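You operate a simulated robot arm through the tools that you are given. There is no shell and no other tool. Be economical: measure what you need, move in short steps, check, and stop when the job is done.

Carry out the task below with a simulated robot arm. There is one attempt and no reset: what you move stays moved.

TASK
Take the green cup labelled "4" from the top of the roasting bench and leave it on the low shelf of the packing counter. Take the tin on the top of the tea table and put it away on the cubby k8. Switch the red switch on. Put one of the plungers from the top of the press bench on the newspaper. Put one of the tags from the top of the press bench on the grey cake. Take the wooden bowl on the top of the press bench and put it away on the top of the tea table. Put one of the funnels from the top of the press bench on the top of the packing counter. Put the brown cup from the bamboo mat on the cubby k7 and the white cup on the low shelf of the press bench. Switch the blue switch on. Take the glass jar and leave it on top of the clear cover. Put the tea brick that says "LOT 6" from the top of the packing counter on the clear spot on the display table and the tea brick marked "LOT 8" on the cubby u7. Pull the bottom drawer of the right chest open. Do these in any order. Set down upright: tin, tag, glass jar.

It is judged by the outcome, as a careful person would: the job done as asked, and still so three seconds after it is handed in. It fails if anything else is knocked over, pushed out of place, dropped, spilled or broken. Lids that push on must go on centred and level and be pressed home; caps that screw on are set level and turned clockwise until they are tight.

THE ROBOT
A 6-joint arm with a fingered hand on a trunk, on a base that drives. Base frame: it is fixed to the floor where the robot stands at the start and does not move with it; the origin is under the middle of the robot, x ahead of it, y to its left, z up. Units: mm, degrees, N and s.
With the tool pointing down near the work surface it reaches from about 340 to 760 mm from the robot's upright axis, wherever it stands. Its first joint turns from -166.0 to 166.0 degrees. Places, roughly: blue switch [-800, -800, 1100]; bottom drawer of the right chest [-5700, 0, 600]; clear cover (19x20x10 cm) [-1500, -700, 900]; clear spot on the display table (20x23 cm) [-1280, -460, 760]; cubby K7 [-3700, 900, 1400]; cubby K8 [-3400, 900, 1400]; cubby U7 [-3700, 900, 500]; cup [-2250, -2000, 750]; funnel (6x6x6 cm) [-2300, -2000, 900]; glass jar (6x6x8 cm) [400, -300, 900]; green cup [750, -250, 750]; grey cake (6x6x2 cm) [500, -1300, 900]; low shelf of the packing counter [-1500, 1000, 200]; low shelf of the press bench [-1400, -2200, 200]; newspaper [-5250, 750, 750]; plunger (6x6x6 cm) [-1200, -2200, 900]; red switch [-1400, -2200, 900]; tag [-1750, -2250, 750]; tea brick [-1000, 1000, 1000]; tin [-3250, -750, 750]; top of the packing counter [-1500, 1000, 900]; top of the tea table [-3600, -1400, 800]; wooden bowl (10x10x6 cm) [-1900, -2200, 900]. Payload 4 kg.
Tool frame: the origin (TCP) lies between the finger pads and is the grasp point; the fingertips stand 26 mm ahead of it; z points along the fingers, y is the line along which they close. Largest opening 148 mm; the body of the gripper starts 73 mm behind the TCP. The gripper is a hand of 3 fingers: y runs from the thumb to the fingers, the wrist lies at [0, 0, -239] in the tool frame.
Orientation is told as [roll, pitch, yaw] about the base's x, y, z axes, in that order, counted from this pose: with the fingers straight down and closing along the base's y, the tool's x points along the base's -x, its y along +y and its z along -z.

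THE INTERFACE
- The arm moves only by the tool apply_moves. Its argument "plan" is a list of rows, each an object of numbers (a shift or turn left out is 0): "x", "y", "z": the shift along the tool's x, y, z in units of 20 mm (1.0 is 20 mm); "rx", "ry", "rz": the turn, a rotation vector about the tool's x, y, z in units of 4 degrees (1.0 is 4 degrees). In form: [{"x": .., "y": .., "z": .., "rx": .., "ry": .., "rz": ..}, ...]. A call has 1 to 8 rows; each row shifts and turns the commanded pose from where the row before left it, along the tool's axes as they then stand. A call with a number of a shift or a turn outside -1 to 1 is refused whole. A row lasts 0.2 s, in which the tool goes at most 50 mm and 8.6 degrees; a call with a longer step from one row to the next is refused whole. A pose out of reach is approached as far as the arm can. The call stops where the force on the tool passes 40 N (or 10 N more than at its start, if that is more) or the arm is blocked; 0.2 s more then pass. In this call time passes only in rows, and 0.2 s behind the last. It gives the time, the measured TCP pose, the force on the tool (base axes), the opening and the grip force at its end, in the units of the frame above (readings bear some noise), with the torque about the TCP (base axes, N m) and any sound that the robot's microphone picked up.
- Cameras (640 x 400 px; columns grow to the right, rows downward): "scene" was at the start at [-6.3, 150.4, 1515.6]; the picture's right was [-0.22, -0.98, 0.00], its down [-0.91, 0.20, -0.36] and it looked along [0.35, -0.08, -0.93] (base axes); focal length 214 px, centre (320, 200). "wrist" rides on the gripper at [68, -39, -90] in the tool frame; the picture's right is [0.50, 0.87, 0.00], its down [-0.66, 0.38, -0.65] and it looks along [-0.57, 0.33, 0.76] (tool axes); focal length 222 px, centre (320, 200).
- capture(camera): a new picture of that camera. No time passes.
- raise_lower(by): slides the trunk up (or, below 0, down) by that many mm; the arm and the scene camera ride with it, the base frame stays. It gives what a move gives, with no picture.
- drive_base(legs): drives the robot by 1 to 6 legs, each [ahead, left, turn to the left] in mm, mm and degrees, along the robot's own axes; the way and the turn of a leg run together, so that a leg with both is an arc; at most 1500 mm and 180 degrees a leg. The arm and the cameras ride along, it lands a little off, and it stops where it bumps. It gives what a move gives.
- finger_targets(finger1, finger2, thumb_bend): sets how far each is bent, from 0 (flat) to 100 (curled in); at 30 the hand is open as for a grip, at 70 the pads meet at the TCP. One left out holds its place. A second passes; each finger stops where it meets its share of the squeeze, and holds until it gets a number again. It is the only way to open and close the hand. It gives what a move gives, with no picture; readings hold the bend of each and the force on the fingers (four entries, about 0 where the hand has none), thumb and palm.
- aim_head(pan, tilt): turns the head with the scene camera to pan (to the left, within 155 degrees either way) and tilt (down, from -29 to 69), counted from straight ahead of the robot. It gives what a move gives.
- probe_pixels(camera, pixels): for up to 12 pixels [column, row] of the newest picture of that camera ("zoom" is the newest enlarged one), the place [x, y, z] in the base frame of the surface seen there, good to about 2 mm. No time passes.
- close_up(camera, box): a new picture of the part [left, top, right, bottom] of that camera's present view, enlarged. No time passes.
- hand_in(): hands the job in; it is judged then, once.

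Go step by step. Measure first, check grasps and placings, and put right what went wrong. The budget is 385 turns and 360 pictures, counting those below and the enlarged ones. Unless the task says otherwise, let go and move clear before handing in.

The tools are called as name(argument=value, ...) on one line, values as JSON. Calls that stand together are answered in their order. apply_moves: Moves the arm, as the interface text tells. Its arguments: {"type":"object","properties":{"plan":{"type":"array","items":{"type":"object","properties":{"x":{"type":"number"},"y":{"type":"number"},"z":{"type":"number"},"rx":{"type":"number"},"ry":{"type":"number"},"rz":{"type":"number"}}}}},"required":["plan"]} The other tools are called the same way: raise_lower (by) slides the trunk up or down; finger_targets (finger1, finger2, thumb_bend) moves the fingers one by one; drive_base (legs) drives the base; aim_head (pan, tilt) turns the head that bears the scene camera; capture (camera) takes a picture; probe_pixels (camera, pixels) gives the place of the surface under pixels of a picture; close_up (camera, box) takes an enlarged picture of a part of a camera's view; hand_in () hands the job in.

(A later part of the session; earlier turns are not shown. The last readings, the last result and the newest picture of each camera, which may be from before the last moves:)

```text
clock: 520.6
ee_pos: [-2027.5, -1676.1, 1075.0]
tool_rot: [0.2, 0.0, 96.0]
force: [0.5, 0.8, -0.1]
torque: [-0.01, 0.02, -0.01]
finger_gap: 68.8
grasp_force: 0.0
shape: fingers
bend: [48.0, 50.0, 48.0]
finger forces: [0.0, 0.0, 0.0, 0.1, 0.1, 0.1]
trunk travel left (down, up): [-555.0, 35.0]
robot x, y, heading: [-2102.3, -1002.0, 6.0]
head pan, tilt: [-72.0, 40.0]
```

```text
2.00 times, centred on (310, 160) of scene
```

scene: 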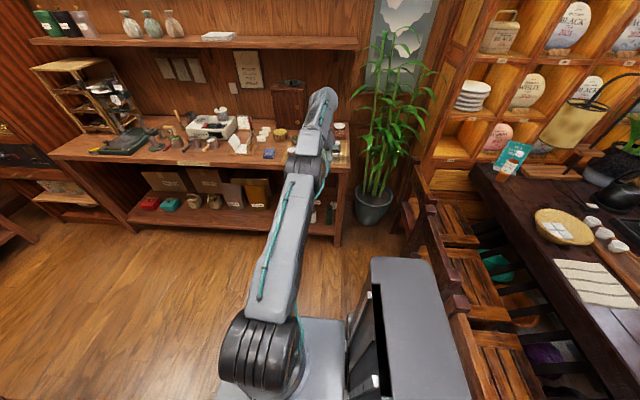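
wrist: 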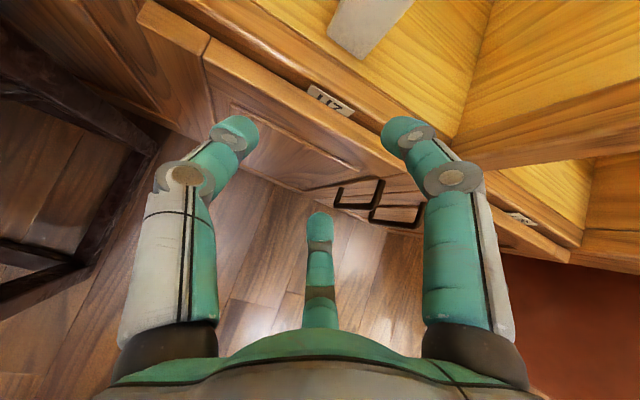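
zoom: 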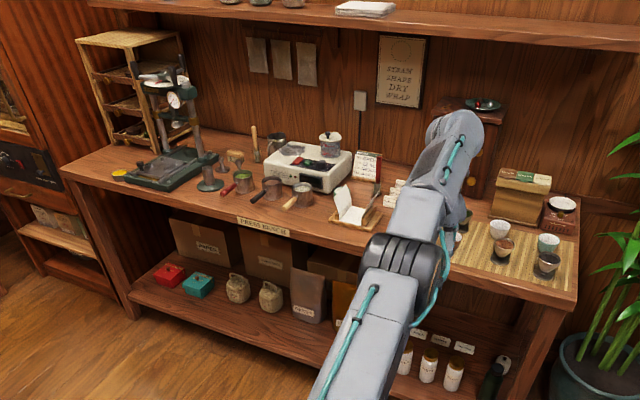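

Bumped the tray stand's side; move closer to the bench first, then forward for an unobstructed look.

drive_base(legs=[[-20, 0, -6], [0, -130, 0], [650, 0, 0]])

aim_head(pan=-118, tilt=38)

capture(camera="scene")

close_up(camera="scene", box=[230, 100, 430, 240])

```text
clock: 525.6
ee_pos: [-1479.6, -1813.7, 1075.1]
tool_rot: [0.1, 0.0, 89.5]
force: [0.3, 0.4, -0.2]
torque: [-0.01, -0.02, -0.03]
finger_gap: 68.4
grasp_force: 0.1
shape: fingers
bend: [48.0, 50.0, 48.0]
finger forces: [0.1, 0.0, 0.0, 0.0, 0.1, 0.1]
trunk travel left (down, up): [-555.0, 35.0]
robot x, y, heading: [-1475.2, -1132.5, -0.4]
head pan, tilt: [-72.0, 40.0]
```

```text
clock: 526.8
ee_pos: [-1479.3, -1813.6, 1074.4]
tool_rot: [0.1, 0.0, 89.4]
force: [0.6, -0.4, 0.8]
torque: [-0.05, 0.01, -0.02]
finger_gap: 68.6
grasp_force: 0.1
shape: fingers
bend: [48.0, 50.0, 48.0]
finger forces: [0.0, 0.0, 0.0, 0.0, 0.0, 0.0]
trunk travel left (down, up): [-555.0, 35.0]
robot x, y, heading: [-1473.4, -1133.0, -1.0]
head pan, tilt: [-118.0, 38.0]
```

```text
212 pictures are left
```

scene: 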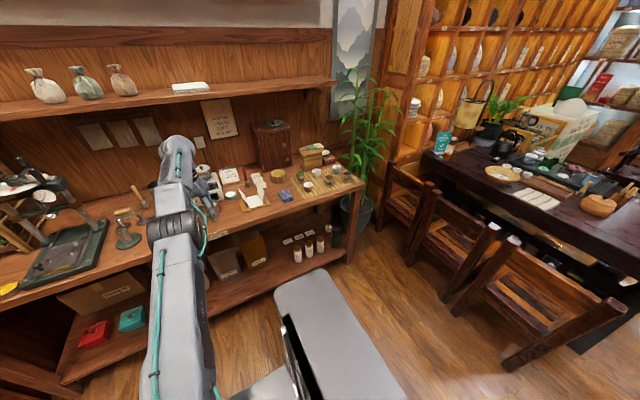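

```text
2.86 times, centred on (330, 170) of scene
```

zoom: 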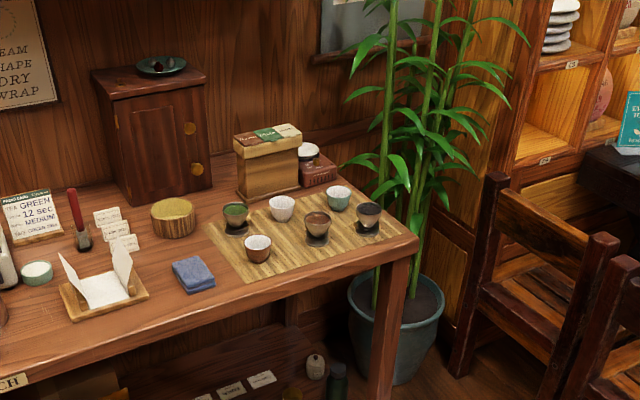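

Mat cups near (350,180). Zoom tightly to distinguish colours.

close_up(camera="scene", box=[296, 160, 366, 204])

probe_pixels(camera="zoom", pixels=[[193, 215], [165, 240], [222, 240], [193, 265], [262, 95], [290, 100], [225, 95], [265, 120], [375, 145], [405, 165], [345, 165], [375, 190]])

close_up(camera="scene", box=[230, 160, 320, 220])

probe_pixels(camera="zoom", pixels=[[300, 60], [225, 80], [280, 85], [250, 70], [130, 60], [155, 90], [180, 120], [100, 80], [70, 200], [230, 200], [340, 180]])

```text
9.09 times, centred on (331, 182) of scene
```

zoom: 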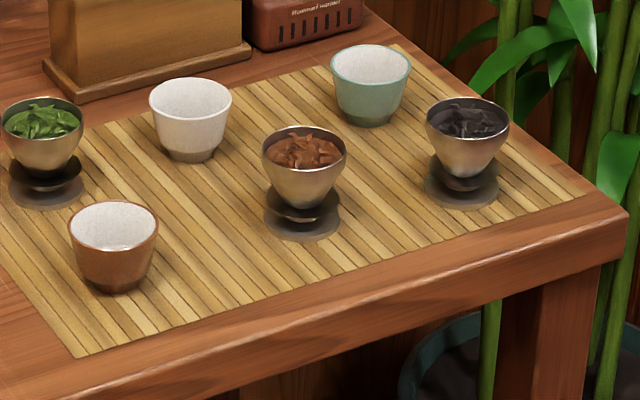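

```text
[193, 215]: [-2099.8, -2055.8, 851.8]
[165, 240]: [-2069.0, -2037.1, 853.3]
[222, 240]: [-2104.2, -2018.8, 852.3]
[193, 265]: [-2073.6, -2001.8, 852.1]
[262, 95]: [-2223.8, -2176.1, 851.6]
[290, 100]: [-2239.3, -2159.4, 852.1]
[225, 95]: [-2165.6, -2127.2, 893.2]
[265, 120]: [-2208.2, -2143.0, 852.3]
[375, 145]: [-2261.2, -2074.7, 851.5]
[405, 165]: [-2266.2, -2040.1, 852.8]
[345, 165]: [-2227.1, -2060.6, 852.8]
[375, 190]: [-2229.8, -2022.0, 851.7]
```

```text
6.67 times, centred on (275, 190) of scene
```

zoom: 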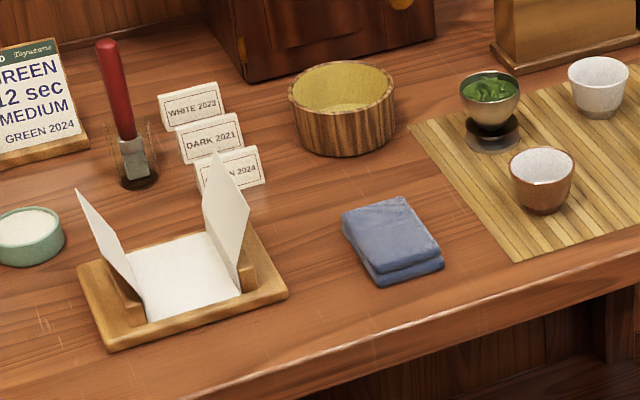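

```text
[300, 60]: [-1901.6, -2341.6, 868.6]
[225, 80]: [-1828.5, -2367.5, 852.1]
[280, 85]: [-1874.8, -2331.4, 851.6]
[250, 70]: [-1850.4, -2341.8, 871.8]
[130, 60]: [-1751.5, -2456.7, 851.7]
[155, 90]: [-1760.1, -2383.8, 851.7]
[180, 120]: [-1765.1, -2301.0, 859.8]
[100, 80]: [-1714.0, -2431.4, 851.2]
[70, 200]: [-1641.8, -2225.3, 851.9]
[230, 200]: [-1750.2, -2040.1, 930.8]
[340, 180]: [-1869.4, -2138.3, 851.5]
```

Brown (terracotta) cup at zoom (113,245), white at (190,118). Probe both rims.

close_up(camera="scene", box=[296, 160, 366, 204])

probe_pixels(camera="zoom", pixels=[[70, 226], [156, 226], [113, 203], [113, 250], [152, 100], [230, 98], [190, 80], [195, 114], [334, 72], [408, 70], [113, 240], [60, 170]])

```text
9.09 times, centred on (331, 182) of scene
```

zoom: 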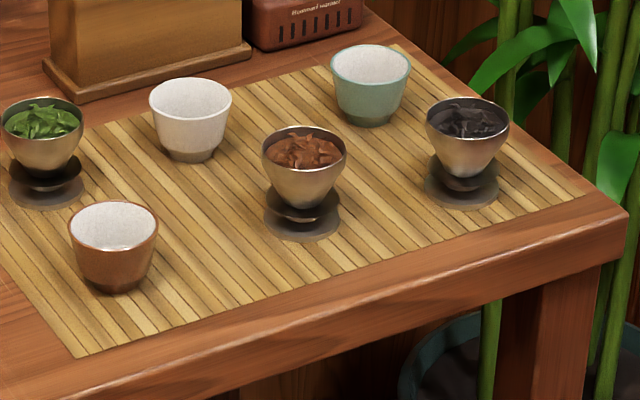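

```text
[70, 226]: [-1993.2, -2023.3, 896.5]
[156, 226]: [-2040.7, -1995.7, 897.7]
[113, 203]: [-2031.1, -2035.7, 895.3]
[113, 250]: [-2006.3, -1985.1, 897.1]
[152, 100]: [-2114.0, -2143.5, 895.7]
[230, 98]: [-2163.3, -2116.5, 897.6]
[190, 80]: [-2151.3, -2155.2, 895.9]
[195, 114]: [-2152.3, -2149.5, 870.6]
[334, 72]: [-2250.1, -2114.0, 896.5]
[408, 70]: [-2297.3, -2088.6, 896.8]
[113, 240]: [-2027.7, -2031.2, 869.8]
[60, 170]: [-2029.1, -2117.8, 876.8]
```

Brown cup centre (-2018,-2011), white (-2138,-2131), rims z 896. Position over the white cup.

finger_targets(finger1=46, finger2=46, thumb_bend=46)

drive_base(legs=[[-659, 0, 0.6], [0, -312, 0]])

capture(camera="wrist")

```text
clock: 527.8
ee_pos: [-1479.7, -1813.5, 1074.7]
tool_rot: [0.1, 0.0, 89.5]
force: [0.3, 0.3, -0.1]
torque: [0.03, 0.01, 0.0]
finger_gap: 74.8
grasp_force: 0.0
shape: fingers
bend: [46.0, 46.0, 46.0]
finger forces: [0.0, 0.1, 0.1, 0.0, 0.1, 0.1]
trunk travel left (down, up): [-555.0, 35.0]
robot x, y, heading: [-1475.9, -1132.7, -0.2]
head pan, tilt: [-118.0, 38.0]
```

```text
clock: 533.2
ee_pos: [-2136.0, -2125.9, 1074.4]
tool_rot: [0.1, -0.1, 89.8]
force: [0.2, -0.4, -0.4]
torque: [-0.02, -0.01, 0.0]
finger_gap: 74.6
grasp_force: 0.1
shape: fingers
bend: [46.0, 46.0, 46.0]
finger forces: [0.0, 0.0, 0.1, 0.0, 0.0, 0.0]
trunk travel left (down, up): [-555.0, 35.0]
robot x, y, heading: [-2134.9, -1448.6, -0.2]
head pan, tilt: [-118.0, 38.0]
```

```text
207 pictures are left
```

wrist: 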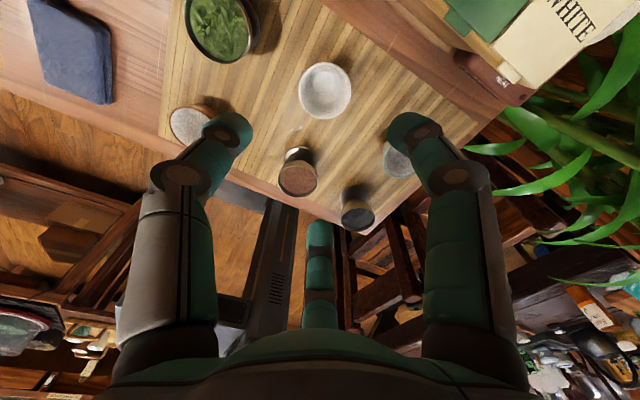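

probe_pixels(camera="wrist", pixels=[[299, 92], [349, 88], [325, 66], [325, 114], [218, 25], [300, 175], [408, 160]])

```text
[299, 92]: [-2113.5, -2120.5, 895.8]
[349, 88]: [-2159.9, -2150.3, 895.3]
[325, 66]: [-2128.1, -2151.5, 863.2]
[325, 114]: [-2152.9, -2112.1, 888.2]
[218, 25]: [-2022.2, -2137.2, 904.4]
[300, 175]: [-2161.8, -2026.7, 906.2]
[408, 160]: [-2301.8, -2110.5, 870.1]
```

raise_lower(by=-130)

apply_moves(plan=[{"x": 0.4, "z": 0.7}, {"z": 0.8}, {"z": 0.8}, {"z": 0.6}])

finger_targets(finger1=64, finger2=64, thumb_bend=64)

capture(camera="wrist")

```text
clock: 534.7
ee_pos: [-2135.6, -2125.9, 944.5]
tool_rot: [0.2, 0.1, 89.8]
force: [-0.6, 0.5, -0.3]
torque: [-0.02, 0.03, 0.0]
finger_gap: 74.8
grasp_force: 0.0
shape: fingers
bend: [46.0, 46.0, 46.0]
finger forces: [0.1, 0.0, 0.1, 0.0, 0.1, 0.0]
trunk travel left (down, up): [-425.0, 165.0]
robot x, y, heading: [-2138.9, -1447.8, -0.4]
head pan, tilt: [-118.0, 38.0]
```

```text
clock: 535.7
ee_pos: [-2133.7, -2130.0, 884.6]
tool_rot: [0.1, 0.1, 89.8]
force: [-0.3, -0.7, 0.3]
torque: [0.03, 0.02, -0.01]
finger_gap: 74.5
grasp_force: 0.1
shape: fingers
bend: [46.0, 46.0, 46.0]
finger forces: [0.1, 0.0, 0.0, 0.1, 0.0, 0.1]
out of reach, approached as far as the arm can: row 1
trunk travel left (down, up): [-425.0, 165.0]
robot x, y, heading: [-2134.7, -1443.1, -0.2]
head pan, tilt: [-118.0, 38.0]
```

```text
clock: 536.7
ee_pos: [-2132.5, -2128.9, 885.2]
tool_rot: [0.2, 0.0, 89.9]
force: [0.2, 0.0, -1.2]
torque: [-0.01, 0.0, -0.01]
finger_gap: 31.0
grasp_force: 6.9
shape: fingers
bend: [59.0, 59.0, 61.0]
finger forces: [4.4, 4.6, 0.0, 0.1, 4.6, 0.0]
trunk travel left (down, up): [-425.0, 165.0]
robot x, y, heading: [-2132.5, -1442.0, -0.3]
head pan, tilt: [-118.0, 38.0]
```

```text
206 pictures are left
```

wrist: 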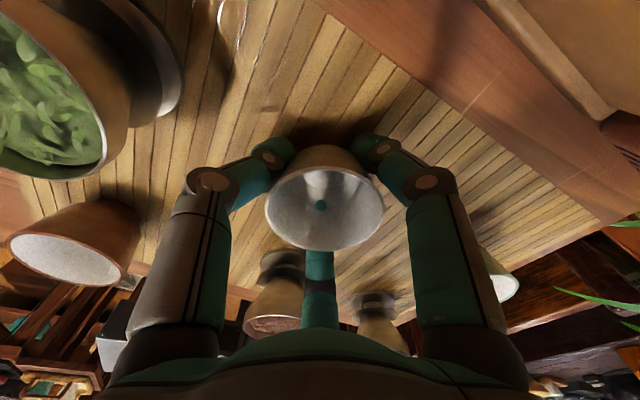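

White cup gripped. Lift, back away and study the low shelf.

raise_lower(by=150)

drive_base(legs=[[0, 330, 0]])

aim_head(pan=-65, tilt=35)

capture(camera="scene")

capture(camera="wrist")

```text
clock: 538.5
ee_pos: [-2133.7, -2130.4, 1034.5]
tool_rot: [0.0, 0.0, 89.8]
force: [0.2, -0.3, -0.1]
torque: [0.05, 0.0, 0.02]
finger_gap: 31.1
grasp_force: 6.8
shape: fingers
bend: [59.0, 59.0, 61.0]
finger forces: [4.5, 4.5, 0.0, 0.0, 4.5, 0.0]
trunk travel left (down, up): [-575.0, 15.0]
robot x, y, heading: [-2138.2, -1444.7, -0.1]
head pan, tilt: [-118.0, 38.0]
```

```text
clock: 540.7
ee_pos: [-2133.8, -1798.7, 1035.9]
tool_rot: [0.2, 0.0, 89.6]
force: [-0.2, 0.1, 0.1]
torque: [0.0, 0.01, -0.02]
finger_gap: 31.0
grasp_force: 6.6
shape: fingers
bend: [59.0, 59.0, 61.0]
finger forces: [4.5, 4.5, 0.1, 0.0, 4.5, 0.1]
trunk travel left (down, up): [-575.0, 15.0]
robot x, y, heading: [-2135.6, -1113.7, -0.4]
head pan, tilt: [-118.0, 38.0]
```

```text
clock: 541.9
ee_pos: [-2133.3, -1799.0, 1035.1]
tool_rot: [0.0, 0.0, 89.7]
force: [-0.4, 0.0, -0.9]
torque: [-0.02, 0.02, 0.0]
finger_gap: 31.5
grasp_force: 6.9
shape: fingers
bend: [59.0, 59.0, 61.0]
finger forces: [4.6, 4.6, 0.0, 0.0, 4.5, 0.0]
trunk travel left (down, up): [-575.0, 15.0]
robot x, y, heading: [-2136.6, -1112.6, -0.1]
head pan, tilt: [-65.0, 35.0]
```

```text
205 pictures are left
```

scene: 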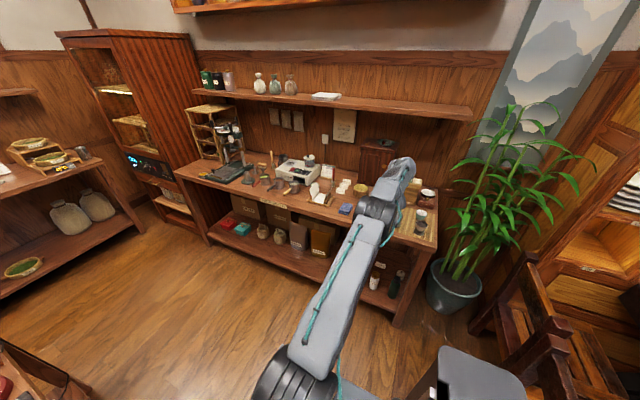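

```text
204 pictures are left
```

wrist: 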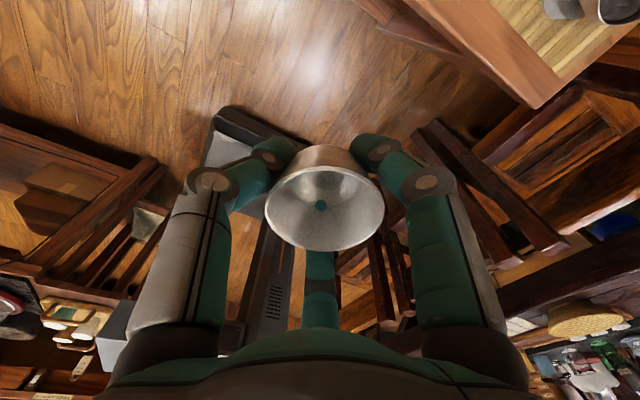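

close_up(camera="scene", box=[195, 190, 415, 320])

probe_pixels(camera="zoom", pixels=[[140, 150], [170, 175], [250, 190], [330, 215], [280, 205], [60, 110], [400, 240], [150, 120], [215, 170], [490, 290], [530, 270], [350, 130]])

```text
2.91 times, centred on (305, 255) of scene
```

zoom: 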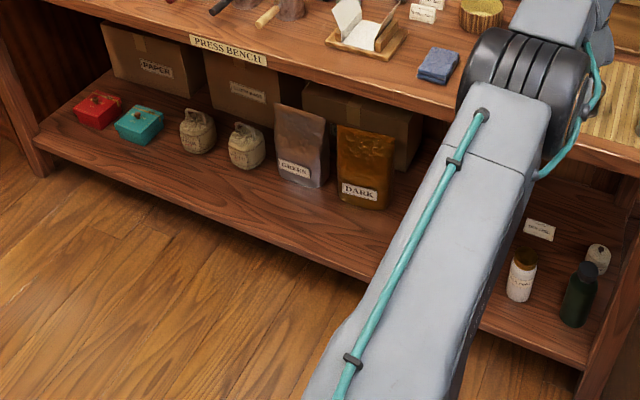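

```text
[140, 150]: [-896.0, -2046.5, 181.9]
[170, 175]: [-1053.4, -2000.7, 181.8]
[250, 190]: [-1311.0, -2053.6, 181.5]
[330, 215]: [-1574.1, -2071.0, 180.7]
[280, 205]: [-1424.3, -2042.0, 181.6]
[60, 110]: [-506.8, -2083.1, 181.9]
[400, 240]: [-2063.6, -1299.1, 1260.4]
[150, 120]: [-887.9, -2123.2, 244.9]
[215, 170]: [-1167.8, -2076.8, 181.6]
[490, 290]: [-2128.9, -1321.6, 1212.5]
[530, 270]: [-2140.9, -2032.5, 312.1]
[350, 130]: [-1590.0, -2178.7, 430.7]
```

A gap between the gold pouch and the bottles (x≈−1780) should be free. Move there and lower in front of the bench.

drive_base(legs=[[354, 0, 0]])

raise_lower(by=-400)

raise_lower(by=-175)

apply_moves(plan=[{"z": 1}, {"z": 1}, {"z": 1}, {"z": 1}, {"z": 1}, {"z": 1}, {"z": 1}, {"z": 1}])

aim_head(pan=-95, tilt=30)

capture(camera="scene")

capture(camera="wrist")

```text
clock: 544.2
ee_pos: [-1779.4, -1800.8, 1035.8]
tool_rot: [0.1, 0.0, 89.6]
force: [-0.1, 0.5, -1.1]
torque: [-0.01, 0.01, 0.04]
finger_gap: 31.1
grasp_force: 7.2
shape: fingers
bend: [59.0, 59.0, 61.0]
finger forces: [4.5, 4.5, 0.0, 0.0, 4.5, 0.0]
trunk travel left (down, up): [-575.0, 15.0]
robot x, y, heading: [-1777.6, -1115.2, -0.2]
head pan, tilt: [-65.0, 35.0]
```

```text
clock: 548.0
ee_pos: [-1780.2, -1799.6, 636.0]
tool_rot: [0.1, -0.1, 89.7]
force: [-0.1, 0.9, -0.7]
torque: [-0.01, 0.01, 0.01]
finger_gap: 31.4
grasp_force: 6.2
shape: fingers
bend: [59.0, 59.0, 61.0]
finger forces: [4.4, 4.7, 0.0, 0.1, 4.5, 0.1]
trunk travel left (down, up): [-175.0, 415.0]
robot x, y, heading: [-1782.4, -1118.1, -0.3]
head pan, tilt: [-65.0, 35.0]
```

```text
clock: 550.0
ee_pos: [-1779.5, -1800.3, 461.0]
tool_rot: [0.0, 0.0, 89.6]
force: [0.5, -0.2, -0.9]
torque: [0.01, -0.02, -0.02]
finger_gap: 31.1
grasp_force: 7.3
shape: fingers
bend: [59.0, 59.0, 61.0]
finger forces: [4.6, 4.6, 0.1, 0.0, 4.4, 0.0]
trunk travel left (down, up): [0.0, 590.0]
robot x, y, heading: [-1776.1, -1116.2, -0.3]
head pan, tilt: [-65.0, 35.0]
```

```text
clock: 551.8
ee_pos: [-1780.1, -1799.8, 300.0]
tool_rot: [0.1, 0.1, 89.7]
force: [-0.1, 0.3, -0.5]
torque: [0.0, 0.0, -0.02]
finger_gap: 31.0
grasp_force: 6.4
shape: fingers
bend: [59.0, 59.0, 61.0]
finger forces: [4.6, 4.4, 0.0, 0.0, 4.3, 0.1]
trunk travel left (down, up): [0.0, 590.0]
robot x, y, heading: [-1779.2, -1115.9, -0.2]
head pan, tilt: [-65.0, 35.0]
```

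```text
clock: 552.7
ee_pos: [-1780.5, -1800.2, 300.9]
tool_rot: [0.1, 0.1, 89.6]
force: [0.0, 0.7, -0.1]
torque: [0.01, 0.0, -0.01]
finger_gap: 30.9
grasp_force: 6.7
shape: fingers
bend: [59.0, 59.0, 61.0]
finger forces: [4.5, 4.5, 0.0, 0.0, 4.5, 0.1]
trunk travel left (down, up): [0.0, 590.0]
robot x, y, heading: [-1779.4, -1118.9, -0.4]
head pan, tilt: [-95.0, 30.0]
```

```text
202 pictures are left
```

scene: 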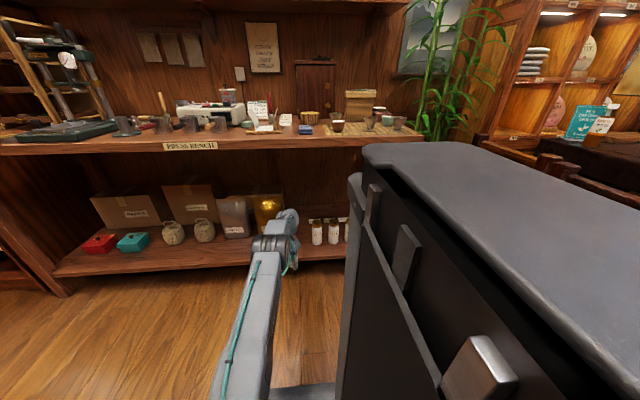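

```text
201 pictures are left
```

wrist: 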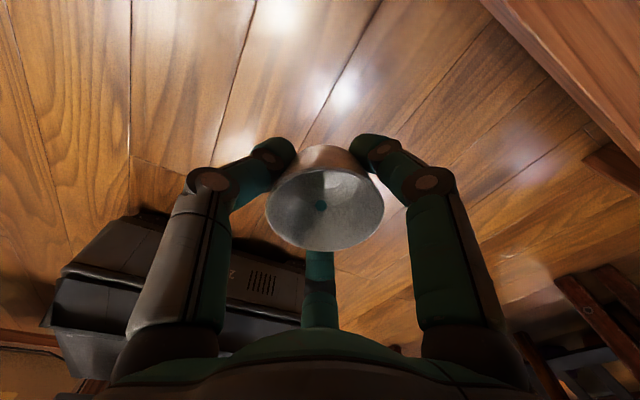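

close_up(camera="scene", box=[230, 180, 360, 270])

probe_pixels(camera="zoom", pixels=[[205, 120], [260, 100], [425, 250], [410, 300], [360, 300], [340, 220], [350, 260], [440, 180], [330, 150], [380, 345]])

```text
4.44 times, centred on (295, 225) of scene
```

zoom: 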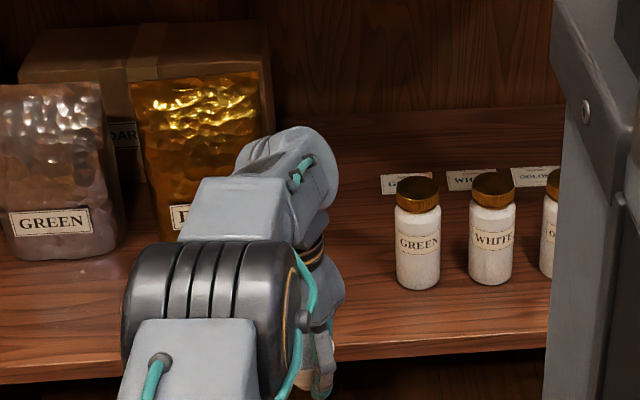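

```text
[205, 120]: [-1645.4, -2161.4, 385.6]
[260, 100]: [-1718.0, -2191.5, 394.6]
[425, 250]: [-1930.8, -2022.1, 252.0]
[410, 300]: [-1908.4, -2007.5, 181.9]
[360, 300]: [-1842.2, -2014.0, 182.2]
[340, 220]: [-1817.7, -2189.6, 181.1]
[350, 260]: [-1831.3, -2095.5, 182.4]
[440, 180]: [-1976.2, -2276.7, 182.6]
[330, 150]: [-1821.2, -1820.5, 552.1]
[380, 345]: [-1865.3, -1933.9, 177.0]
```

Gap is x −1720…−1900; place at (-1805,-2035). Drive in.

drive_base(legs=[[-25, 0, 0], [0, -235, 0]])

apply_moves(plan=[{"z": 1}, {"z": 1}, {"z": 1}, {"z": 0.7}, {"z": 0.3}])

capture(camera="wrist")

```text
clock: 554.9
ee_pos: [-1806.7, -2035.6, 300.6]
tool_rot: [0.1, -0.1, 89.6]
force: [-0.4, -0.1, -0.3]
torque: [0.01, 0.02, -0.01]
finger_gap: 31.0
grasp_force: 7.1
shape: fingers
bend: [59.0, 59.0, 61.0]
finger forces: [4.6, 4.5, 0.0, 0.0, 4.4, 0.1]
trunk travel left (down, up): [0.0, 590.0]
robot x, y, heading: [-1802.7, -1348.4, -0.4]
head pan, tilt: [-95.0, 30.0]
```

```text
clock: 556.1
ee_pos: [-1806.8, -2034.0, 221.0]
tool_rot: [0.1, 0.1, 89.6]
force: [-0.4, 0.1, 0.2]
torque: [0.0, -0.03, -0.01]
finger_gap: 31.2
grasp_force: 7.1
shape: fingers
bend: [59.0, 59.0, 61.0]
finger forces: [4.6, 4.6, 0.0, 0.1, 4.5, 0.1]
trunk travel left (down, up): [0.0, 590.0]
robot x, y, heading: [-1803.6, -1351.8, -0.4]
head pan, tilt: [-95.0, 30.0]
```

```text
199 pictures are left
```

wrist: 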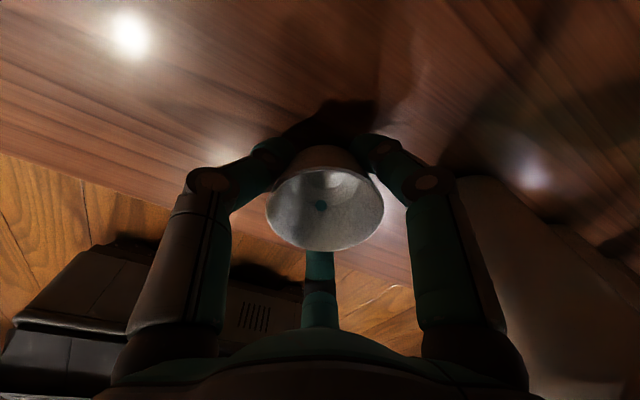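

apply_moves(plan=[{"z": 0.15}, {"z": 0.1}])

apply_moves(plan=[{"z": 0.07}])

apply_moves(plan=[{"z": 0.07}])

```text
clock: 556.7
ee_pos: [-1807.4, -2034.7, 215.6]
tool_rot: [0.1, 0.1, 89.6]
force: [0.0, -0.7, -1.2]
torque: [0.01, -0.01, 0.02]
finger_gap: 31.1
grasp_force: 6.9
shape: fingers
bend: [59.0, 59.0, 61.0]
finger forces: [4.5, 4.5, 0.0, 0.1, 4.4, 0.0]
trunk travel left (down, up): [0.0, 590.0]
robot x, y, heading: [-1807.7, -1353.9, -0.6]
head pan, tilt: [-95.0, 30.0]
```

```text
clock: 557.1
ee_pos: [-1807.0, -2034.9, 214.8]
tool_rot: [0.1, 0.2, 89.5]
force: [0.5, 0.9, 2.5]
torque: [0.04, -0.02, 0.02]
finger_gap: 30.8
grasp_force: 6.7
shape: fingers
bend: [59.0, 59.0, 61.0]
finger forces: [4.5, 4.5, 0.0, 0.1, 4.3, 0.0]
trunk travel left (down, up): [0.0, 590.0]
robot x, y, heading: [-1808.9, -1352.7, -0.5]
head pan, tilt: [-95.0, 30.0]
```

```text
clock: 557.5
ee_pos: [-1806.4, -2036.0, 212.2]
tool_rot: [0.1, 0.2, 89.6]
force: [0.1, 0.0, 8.7]
torque: [0.03, 0.0, 0.0]
finger_gap: 31.0
grasp_force: 7.3
shape: fingers
bend: [59.0, 59.0, 62.0]
finger forces: [4.4, 5.4, 0.0, 0.1, 4.4, 0.0]
trunk travel left (down, up): [0.0, 590.0]
robot x, y, heading: [-1808.2, -1349.3, -0.6]
head pan, tilt: [-95.0, 30.0]
```

Contact. Open to 47, rise and retreat.

finger_targets(finger1=47, finger2=47, thumb_bend=47)

apply_moves(plan=[{"z": -0.6}, {"z": -1}, {"z": -1}, {"z": -1}, {"z": -1}])

capture(camera="wrist")

drive_base(legs=[[0, 270, 0]])

raise_lower(by=400)

raise_lower(by=190)

```text
clock: 558.5
ee_pos: [-1806.0, -2036.0, 213.7]
tool_rot: [0.1, 0.2, 89.6]
force: [1.4, -3.9, 16.7]
torque: [0.49, 0.23, -0.03]
finger_gap: 71.6
grasp_force: 8.8
shape: fingers
bend: [47.0, 49.0, 47.0]
finger forces: [0.5, 14.8, 0.0, 0.1, 1.7, 0.0]
trunk travel left (down, up): [0.0, 590.0]
robot x, y, heading: [-1805.0, -1349.2, -0.4]
head pan, tilt: [-95.0, 30.0]
```

```text
clock: 559.7
ee_pos: [-1806.4, -2035.6, 305.4]
tool_rot: [0.2, 0.0, 89.7]
force: [1.1, -0.2, -0.3]
torque: [0.01, 0.01, -0.03]
finger_gap: 72.0
grasp_force: 0.1
shape: fingers
bend: [47.0, 47.0, 47.0]
finger forces: [0.0, 0.0, 0.1, 0.0, 0.1, 0.0]
trunk travel left (down, up): [0.0, 590.0]
robot x, y, heading: [-1811.2, -1350.2, -0.4]
head pan, tilt: [-95.0, 30.0]
```

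```text
198 pictures are left
```

wrist: 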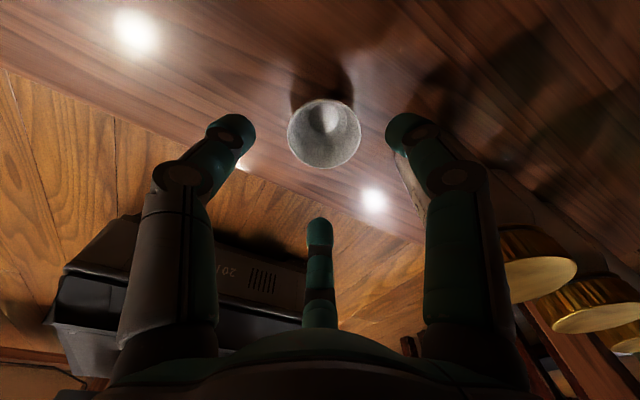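

```text
clock: 561.6
ee_pos: [-1813.9, -1774.9, 305.2]
tool_rot: [0.1, 0.0, 88.6]
force: [-0.7, 0.1, 0.2]
torque: [0.01, -0.02, 0.02]
finger_gap: 71.9
grasp_force: 0.1
shape: fingers
bend: [47.0, 47.0, 47.0]
finger forces: [0.0, 0.0, 0.1, 0.1, 0.0, 0.0]
trunk travel left (down, up): [0.0, 590.0]
robot x, y, heading: [-1800.8, -1092.7, -1.5]
head pan, tilt: [-95.0, 30.0]
```

```text
clock: 565.4
ee_pos: [-1813.1, -1774.9, 704.6]
tool_rot: [0.2, 0.0, 88.6]
force: [-0.8, 0.2, -0.3]
torque: [0.01, 0.06, -0.04]
finger_gap: 72.0
grasp_force: 0.0
shape: fingers
bend: [47.0, 47.0, 47.0]
finger forces: [0.1, 0.0, 0.1, 0.1, 0.0, 0.0]
trunk travel left (down, up): [-400.0, 190.0]
robot x, y, heading: [-1800.3, -1091.4, -1.3]
head pan, tilt: [-95.0, 30.0]
```

```text
clock: 567.5
ee_pos: [-1814.6, -1774.5, 893.7]
tool_rot: [0.1, -0.1, 88.5]
force: [-0.2, -0.1, 0.0]
torque: [0.02, -0.03, -0.01]
finger_gap: 72.2
grasp_force: 0.2
shape: fingers
bend: [47.0, 47.0, 47.0]
finger forces: [0.1, 0.0, 0.0, 0.1, 0.1, 0.0]
trunk travel left (down, up): [-590.0, 0.0]
robot x, y, heading: [-1802.6, -1088.1, -1.3]
head pan, tilt: [-95.0, 30.0]
```

White cup placed. Now look at the red switch on the white machine and the plungers/funnels.

aim_head(pan=-65, tilt=38)

close_up(camera="scene", box=[170, 90, 410, 240])

```text
clock: 568.5
ee_pos: [-1814.1, -1775.5, 893.9]
tool_rot: [0.1, -0.1, 88.7]
force: [-0.3, 0.5, -0.9]
torque: [-0.03, 0.01, -0.03]
finger_gap: 72.0
grasp_force: 0.1
shape: fingers
bend: [47.0, 47.0, 47.0]
finger forces: [0.0, 0.0, 0.1, 0.0, 0.0, 0.0]
trunk travel left (down, up): [-590.0, 0.0]
robot x, y, heading: [-1800.8, -1091.0, -1.6]
head pan, tilt: [-65.0, 38.0]
```

```text
2.67 times, centred on (290, 165) of scene
```

zoom: 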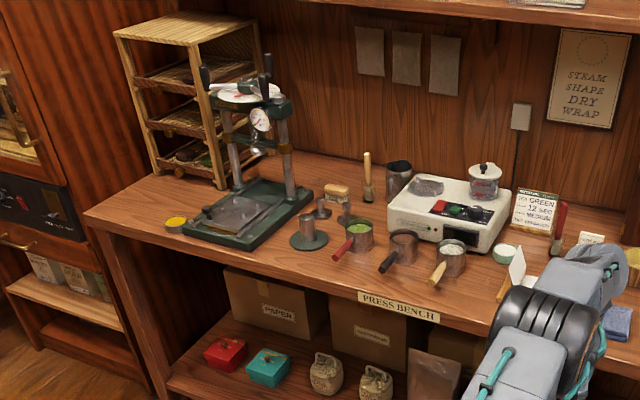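

close_up(camera="scene", box=[310, 150, 370, 190])

probe_pixels(camera="zoom", pixels=[[320, 200], [250, 180], [300, 190], [340, 215], [280, 230], [360, 190], [310, 170], [400, 300]])

close_up(camera="scene", box=[270, 150, 350, 205])

probe_pixels(camera="zoom", pixels=[[70, 210], [70, 270], [135, 115], [135, 150], [215, 110], [215, 150], [290, 200], [265, 170], [440, 220], [105, 260], [30, 265], [240, 60]])

```text
10.00 times, centred on (340, 170) of scene
```

zoom: 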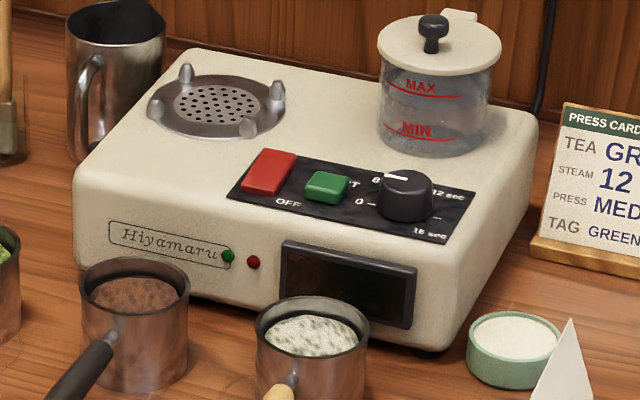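

```text
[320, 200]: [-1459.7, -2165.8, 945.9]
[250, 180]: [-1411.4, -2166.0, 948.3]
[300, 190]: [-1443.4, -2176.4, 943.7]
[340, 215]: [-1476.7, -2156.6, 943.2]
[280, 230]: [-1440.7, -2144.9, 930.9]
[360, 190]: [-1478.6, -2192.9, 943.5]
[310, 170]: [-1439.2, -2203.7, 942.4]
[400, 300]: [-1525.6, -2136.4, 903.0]
```

```text
7.27 times, centred on (310, 178) of scene
```

zoom: 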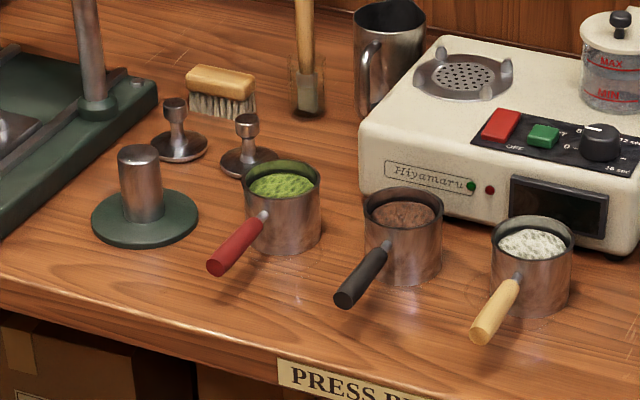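

```text
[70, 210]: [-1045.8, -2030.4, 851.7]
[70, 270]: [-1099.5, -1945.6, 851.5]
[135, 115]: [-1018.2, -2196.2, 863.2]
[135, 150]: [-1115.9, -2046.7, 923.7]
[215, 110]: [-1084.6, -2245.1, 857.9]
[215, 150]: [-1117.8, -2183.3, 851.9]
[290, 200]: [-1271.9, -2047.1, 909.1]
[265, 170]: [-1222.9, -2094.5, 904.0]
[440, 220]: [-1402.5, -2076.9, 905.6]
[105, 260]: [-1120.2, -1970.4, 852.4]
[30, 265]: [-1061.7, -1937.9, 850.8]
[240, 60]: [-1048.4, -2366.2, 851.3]
```

Red rocker sits on the steamer panel with an "OFF" legend near its front. The two knobbed tampers at (175,130),(247,145) are plungers. Zoom on the rocker.

close_up(camera="scene", box=[328, 162, 348, 175])

probe_pixels(camera="zoom", pixels=[[170, 100], [150, 150], [130, 200], [190, 150], [160, 180], [185, 110], [110, 215], [330, 200], [160, 125]])

```text
16.00 times, centred on (338, 168) of scene
```

zoom: 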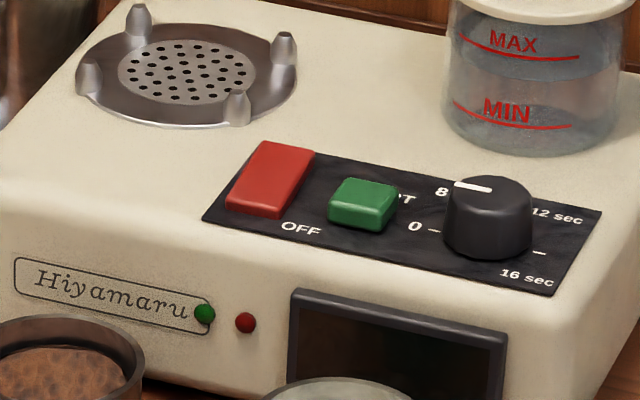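

```text
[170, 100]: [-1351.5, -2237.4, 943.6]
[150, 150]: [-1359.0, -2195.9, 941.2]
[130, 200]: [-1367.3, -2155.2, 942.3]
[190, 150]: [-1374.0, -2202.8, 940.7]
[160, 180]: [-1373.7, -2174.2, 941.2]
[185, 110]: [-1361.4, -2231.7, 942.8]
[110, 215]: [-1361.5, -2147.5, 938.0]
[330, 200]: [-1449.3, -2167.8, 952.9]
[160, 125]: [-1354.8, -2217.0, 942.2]
```

probe_pixels(camera="zoom", pixels=[[285, 152], [280, 165], [272, 180], [262, 195], [250, 205], [255, 170], [300, 165], [260, 150], [300, 225], [340, 185]])

```text
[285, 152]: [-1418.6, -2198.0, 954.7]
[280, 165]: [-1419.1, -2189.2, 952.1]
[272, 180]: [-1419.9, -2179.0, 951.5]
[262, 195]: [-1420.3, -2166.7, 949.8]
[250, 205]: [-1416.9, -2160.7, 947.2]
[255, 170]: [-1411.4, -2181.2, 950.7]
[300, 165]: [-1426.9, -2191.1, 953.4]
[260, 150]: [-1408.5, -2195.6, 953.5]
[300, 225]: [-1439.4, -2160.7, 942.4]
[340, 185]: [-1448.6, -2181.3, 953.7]
```

Rocker: rear end raised (z 955) at y≈−2195, front (OFF) pressed. I'll press its rear at (-1413,-2196) with closed fingertips. Raise the arm, close the hand and approach.

apply_moves(plan=[{"z": -1}, {"z": -1}, {"z": -1}, {"z": -1}, {"z": -1}, {"z": -1}, {"z": -1}, {"z": -1}])

finger_targets(finger1=70, finger2=70, thumb_bend=70)

drive_base(legs=[[0, 0, 1.6], [385, 0, 0], [0, -410, 0]])

capture(camera="wrist")

```text
clock: 570.3
ee_pos: [-1814.3, -1775.5, 1054.6]
tool_rot: [0.1, 0.0, 88.6]
force: [1.6, 0.6, 0.2]
torque: [0.0, -0.01, -0.05]
finger_gap: 72.0
grasp_force: 0.1
shape: fingers
bend: [47.0, 47.0, 47.0]
finger forces: [0.1, 0.0, 0.0, 0.0, 0.0, 0.1]
trunk travel left (down, up): [-590.0, 0.0]
robot x, y, heading: [-1802.9, -1091.0, -1.2]
head pan, tilt: [-65.0, 38.0]
```

```text
clock: 571.3
ee_pos: [-1813.8, -1774.8, 1054.9]
tool_rot: [0.0, 0.0, 88.6]
force: [0.3, -0.4, 0.7]
torque: [-0.01, 0.05, -0.01]
finger_gap: 0.2
grasp_force: 0.0
shape: fingers
bend: [69.0, 69.0, 70.0]
finger forces: [0.1, 0.0, 0.0, 0.0, 0.0, 0.1]
trunk travel left (down, up): [-590.0, 0.0]
robot x, y, heading: [-1800.3, -1092.2, -1.5]
head pan, tilt: [-65.0, 38.0]
```

```text
clock: 576.2
ee_pos: [-1407.4, -2181.8, 1052.8]
tool_rot: [0.0, 0.1, 90.2]
force: [-0.1, 0.3, -0.1]
torque: [-0.01, 0.01, 0.0]
finger_gap: 0.3
grasp_force: 0.0
shape: fingers
bend: [69.0, 69.0, 70.0]
finger forces: [0.1, 0.0, 0.0, 0.0, 0.1, 0.1]
trunk travel left (down, up): [-590.0, 0.0]
robot x, y, heading: [-1413.9, -1496.2, 0.2]
head pan, tilt: [-65.0, 38.0]
```

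```text
193 pictures are left
```

wrist: 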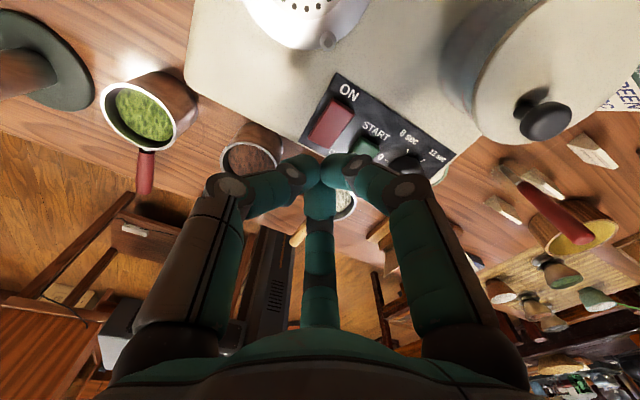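

"ON" is at the rear end, as expected. Shift 14 mm outward and lower to just above.

apply_moves(plan=[{"x": 0.7, "y": 0.35, "z": 0.8}, {"z": 0.8}, {"z": 0.8}, {"z": 0.5}])

capture(camera="wrist")

close_up(camera="wrist", box=[240, 80, 440, 220])

```text
clock: 577.2
ee_pos: [-1413.0, -2195.9, 996.7]
tool_rot: [0.0, 0.0, 90.2]
force: [-0.7, -0.1, 0.5]
torque: [-0.02, -0.03, -0.03]
finger_gap: 0.5
grasp_force: 0.0
shape: fingers
bend: [69.0, 69.0, 70.0]
finger forces: [0.0, 0.1, 0.1, 0.0, 0.1, 0.1]
trunk travel left (down, up): [-590.0, 0.0]
robot x, y, heading: [-1412.3, -1495.6, 0.2]
head pan, tilt: [-65.0, 38.0]
```

```text
192 pictures are left
```

wrist: 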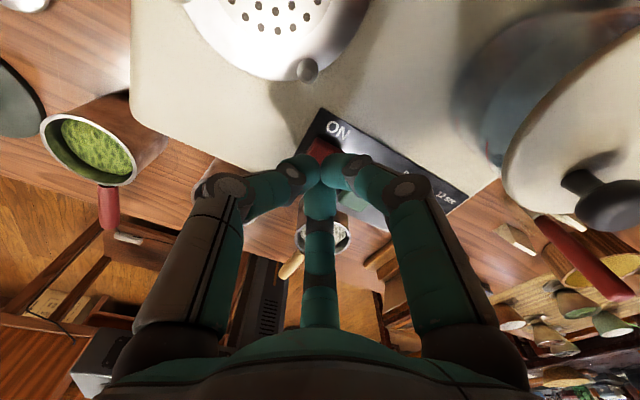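

```text
2.86 times, centred on (340, 150) of wrist
```

zoom: 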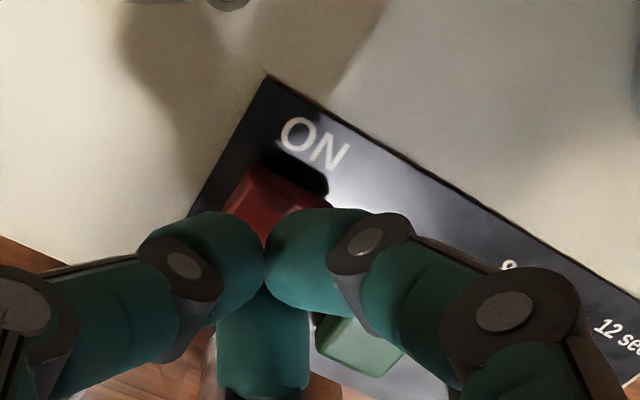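

apply_moves(plan=[{"z": 0.3}, {"z": 0.2}, {"z": 0.15}])

apply_moves(plan=[{"z": 0.15}, {"z": 0.15}])

close_up(camera="wrist", box=[240, 80, 440, 220])

```text
clock: 578.0
ee_pos: [-1413.6, -2195.8, 982.9]
tool_rot: [0.1, 0.0, 90.2]
force: [0.7, -0.7, 0.7]
torque: [0.03, 0.0, 0.03]
finger_gap: 0.1
grasp_force: 0.0
shape: fingers
bend: [69.0, 69.0, 70.0]
finger forces: [0.0, 0.0, 0.0, 0.1, 0.1, 0.1]
trunk travel left (down, up): [-590.0, 0.0]
robot x, y, heading: [-1416.5, -1497.6, 0.0]
head pan, tilt: [-65.0, 38.0]
```

```text
clock: 578.6
ee_pos: [-1414.1, -2196.3, 976.1]
tool_rot: [0.1, 0.0, 90.2]
force: [0.0, -0.3, 0.1]
torque: [0.03, -0.01, 0.02]
finger_gap: 0.2
grasp_force: 0.1
shape: fingers
bend: [70.0, 70.0, 70.0]
finger forces: [0.1, 0.0, 0.0, 0.0, 0.1, 0.1]
trunk travel left (down, up): [-590.0, 0.0]
robot x, y, heading: [-1415.1, -1497.4, 0.1]
head pan, tilt: [-65.0, 38.0]
```

```text
2.86 times, centred on (340, 150) of wrist
```

zoom: 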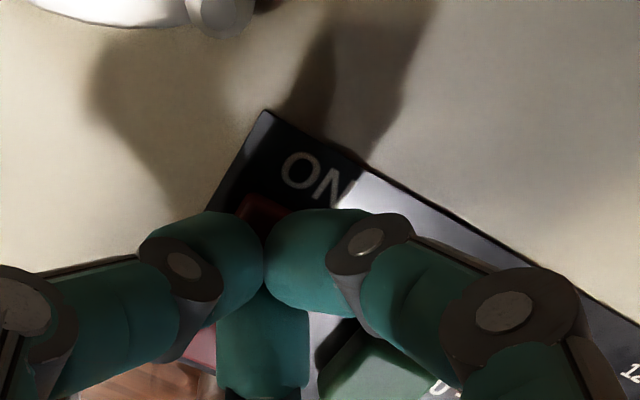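

No contact yet; keep stepping down.

apply_moves(plan=[{"z": 0.15}, {"z": 0.15}])

apply_moves(plan=[{"z": 0.15}, {"z": 0.15}])

```text
clock: 579.2
ee_pos: [-1414.6, -2196.2, 974.4]
tool_rot: [0.1, 0.3, 90.2]
force: [-1.1, -1.2, 18.7]
torque: [-0.03, 0.04, 0.03]
finger_gap: 0.0
grasp_force: 10.5
shape: fingers
bend: [69.0, 71.0, 70.0]
finger forces: [9.3, 12.7, 0.1, 0.0, 0.1, 0.0]
trunk travel left (down, up): [-590.0, 0.0]
robot x, y, heading: [-1413.6, -1501.1, 0.3]
head pan, tilt: [-65.0, 38.0]
```

```text
clock: 579.7
ee_pos: [-1413.4, -2198.1, 973.9]
tool_rot: [0.0, 0.8, 90.2]
force: [-0.6, -2.0, 15.9]
torque: [-0.04, 0.03, -0.03]
finger_gap: 0.0
grasp_force: 12.1
shape: fingers
bend: [70.0, 72.0, 70.0]
finger forces: [7.8, 11.5, 0.1, 0.0, 4.4, 0.0]
trunk travel left (down, up): [-590.0, 0.0]
robot x, y, heading: [-1412.3, -1498.0, 0.2]
head pan, tilt: [-65.0, 38.0]
stopped in row 2: the force on the tool passed its limit at 43 N (the readings are from after the stop); the commanded pose is now the measured one
```

Pressed firmly (43 N). Raise and check the rocker.

apply_moves(plan=[{"z": -1}, {"z": -1}, {"z": -1}, {"z": -1}])

drive_base(legs=[[0, 200, 0]])

capture(camera="wrist")

close_up(camera="wrist", box=[250, 0, 410, 110])

```text
clock: 580.7
ee_pos: [-1412.0, -2193.0, 1049.8]
tool_rot: [0.0, 0.5, 90.3]
force: [0.8, 0.0, -0.1]
torque: [-0.02, 0.01, 0.02]
finger_gap: 0.5
grasp_force: 0.0
shape: fingers
bend: [69.0, 70.0, 70.0]
finger forces: [0.2, 0.0, 0.0, 0.0, 0.0, 0.0]
out of reach, approached as far as the arm can: row 4
trunk travel left (down, up): [-590.0, 0.0]
robot x, y, heading: [-1414.8, -1499.2, 0.2]
head pan, tilt: [-65.0, 38.0]
```

```text
clock: 582.3
ee_pos: [-1413.5, -1995.0, 1050.7]
tool_rot: [0.0, 0.6, 90.0]
force: [-0.3, 0.3, -0.4]
torque: [-0.01, -0.01, 0.0]
finger_gap: 0.8
grasp_force: 0.1
shape: fingers
bend: [69.0, 70.0, 70.0]
finger forces: [0.1, 0.1, 0.0, 0.1, 0.1, 0.0]
trunk travel left (down, up): [-590.0, 0.0]
robot x, y, heading: [-1415.6, -1300.4, 0.4]
head pan, tilt: [-65.0, 38.0]
```

```text
189 pictures are left
```

wrist: 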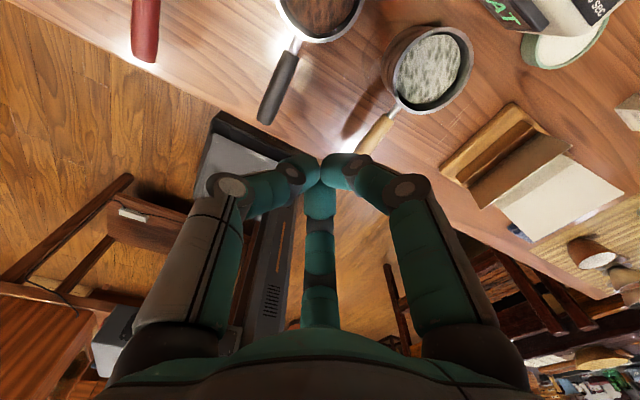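

```text
3.64 times, centred on (330, 55) of wrist
```

zoom: 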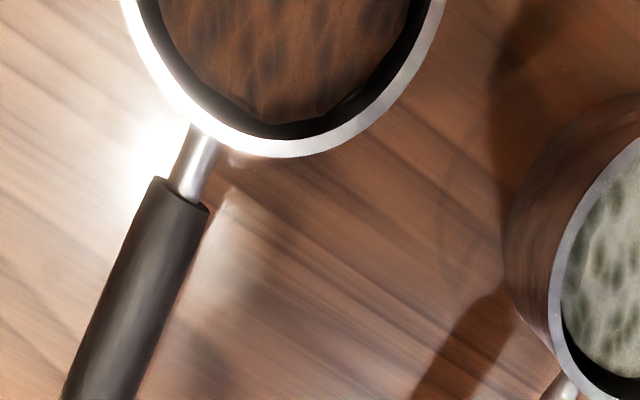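

The display now shows lit text at (500,12). Confirm with the scene camera.

aim_head(pan=-80, tilt=42)

capture(camera="scene")

```text
clock: 583.1
ee_pos: [-1413.4, -1995.6, 1048.7]
tool_rot: [0.1, 0.6, 90.1]
force: [-0.3, 0.4, 0.1]
torque: [0.0, 0.02, -0.01]
finger_gap: 0.2
grasp_force: 0.1
shape: fingers
bend: [69.0, 70.0, 70.0]
finger forces: [0.0, 0.1, 0.1, 0.0, 0.0, 0.0]
trunk travel left (down, up): [-590.0, 0.0]
robot x, y, heading: [-1418.8, -1301.5, 0.2]
head pan, tilt: [-80.0, 42.0]
```

```text
187 pictures are left
```

scene: 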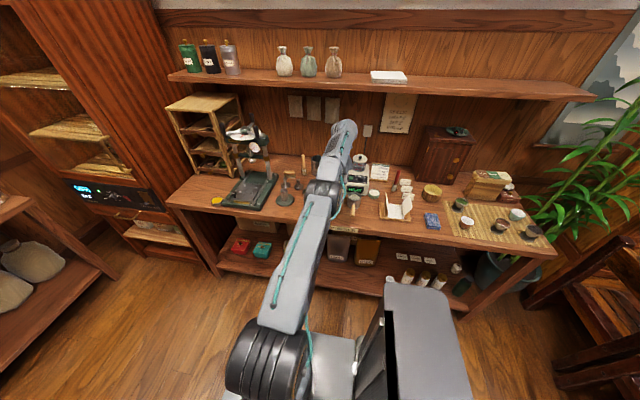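

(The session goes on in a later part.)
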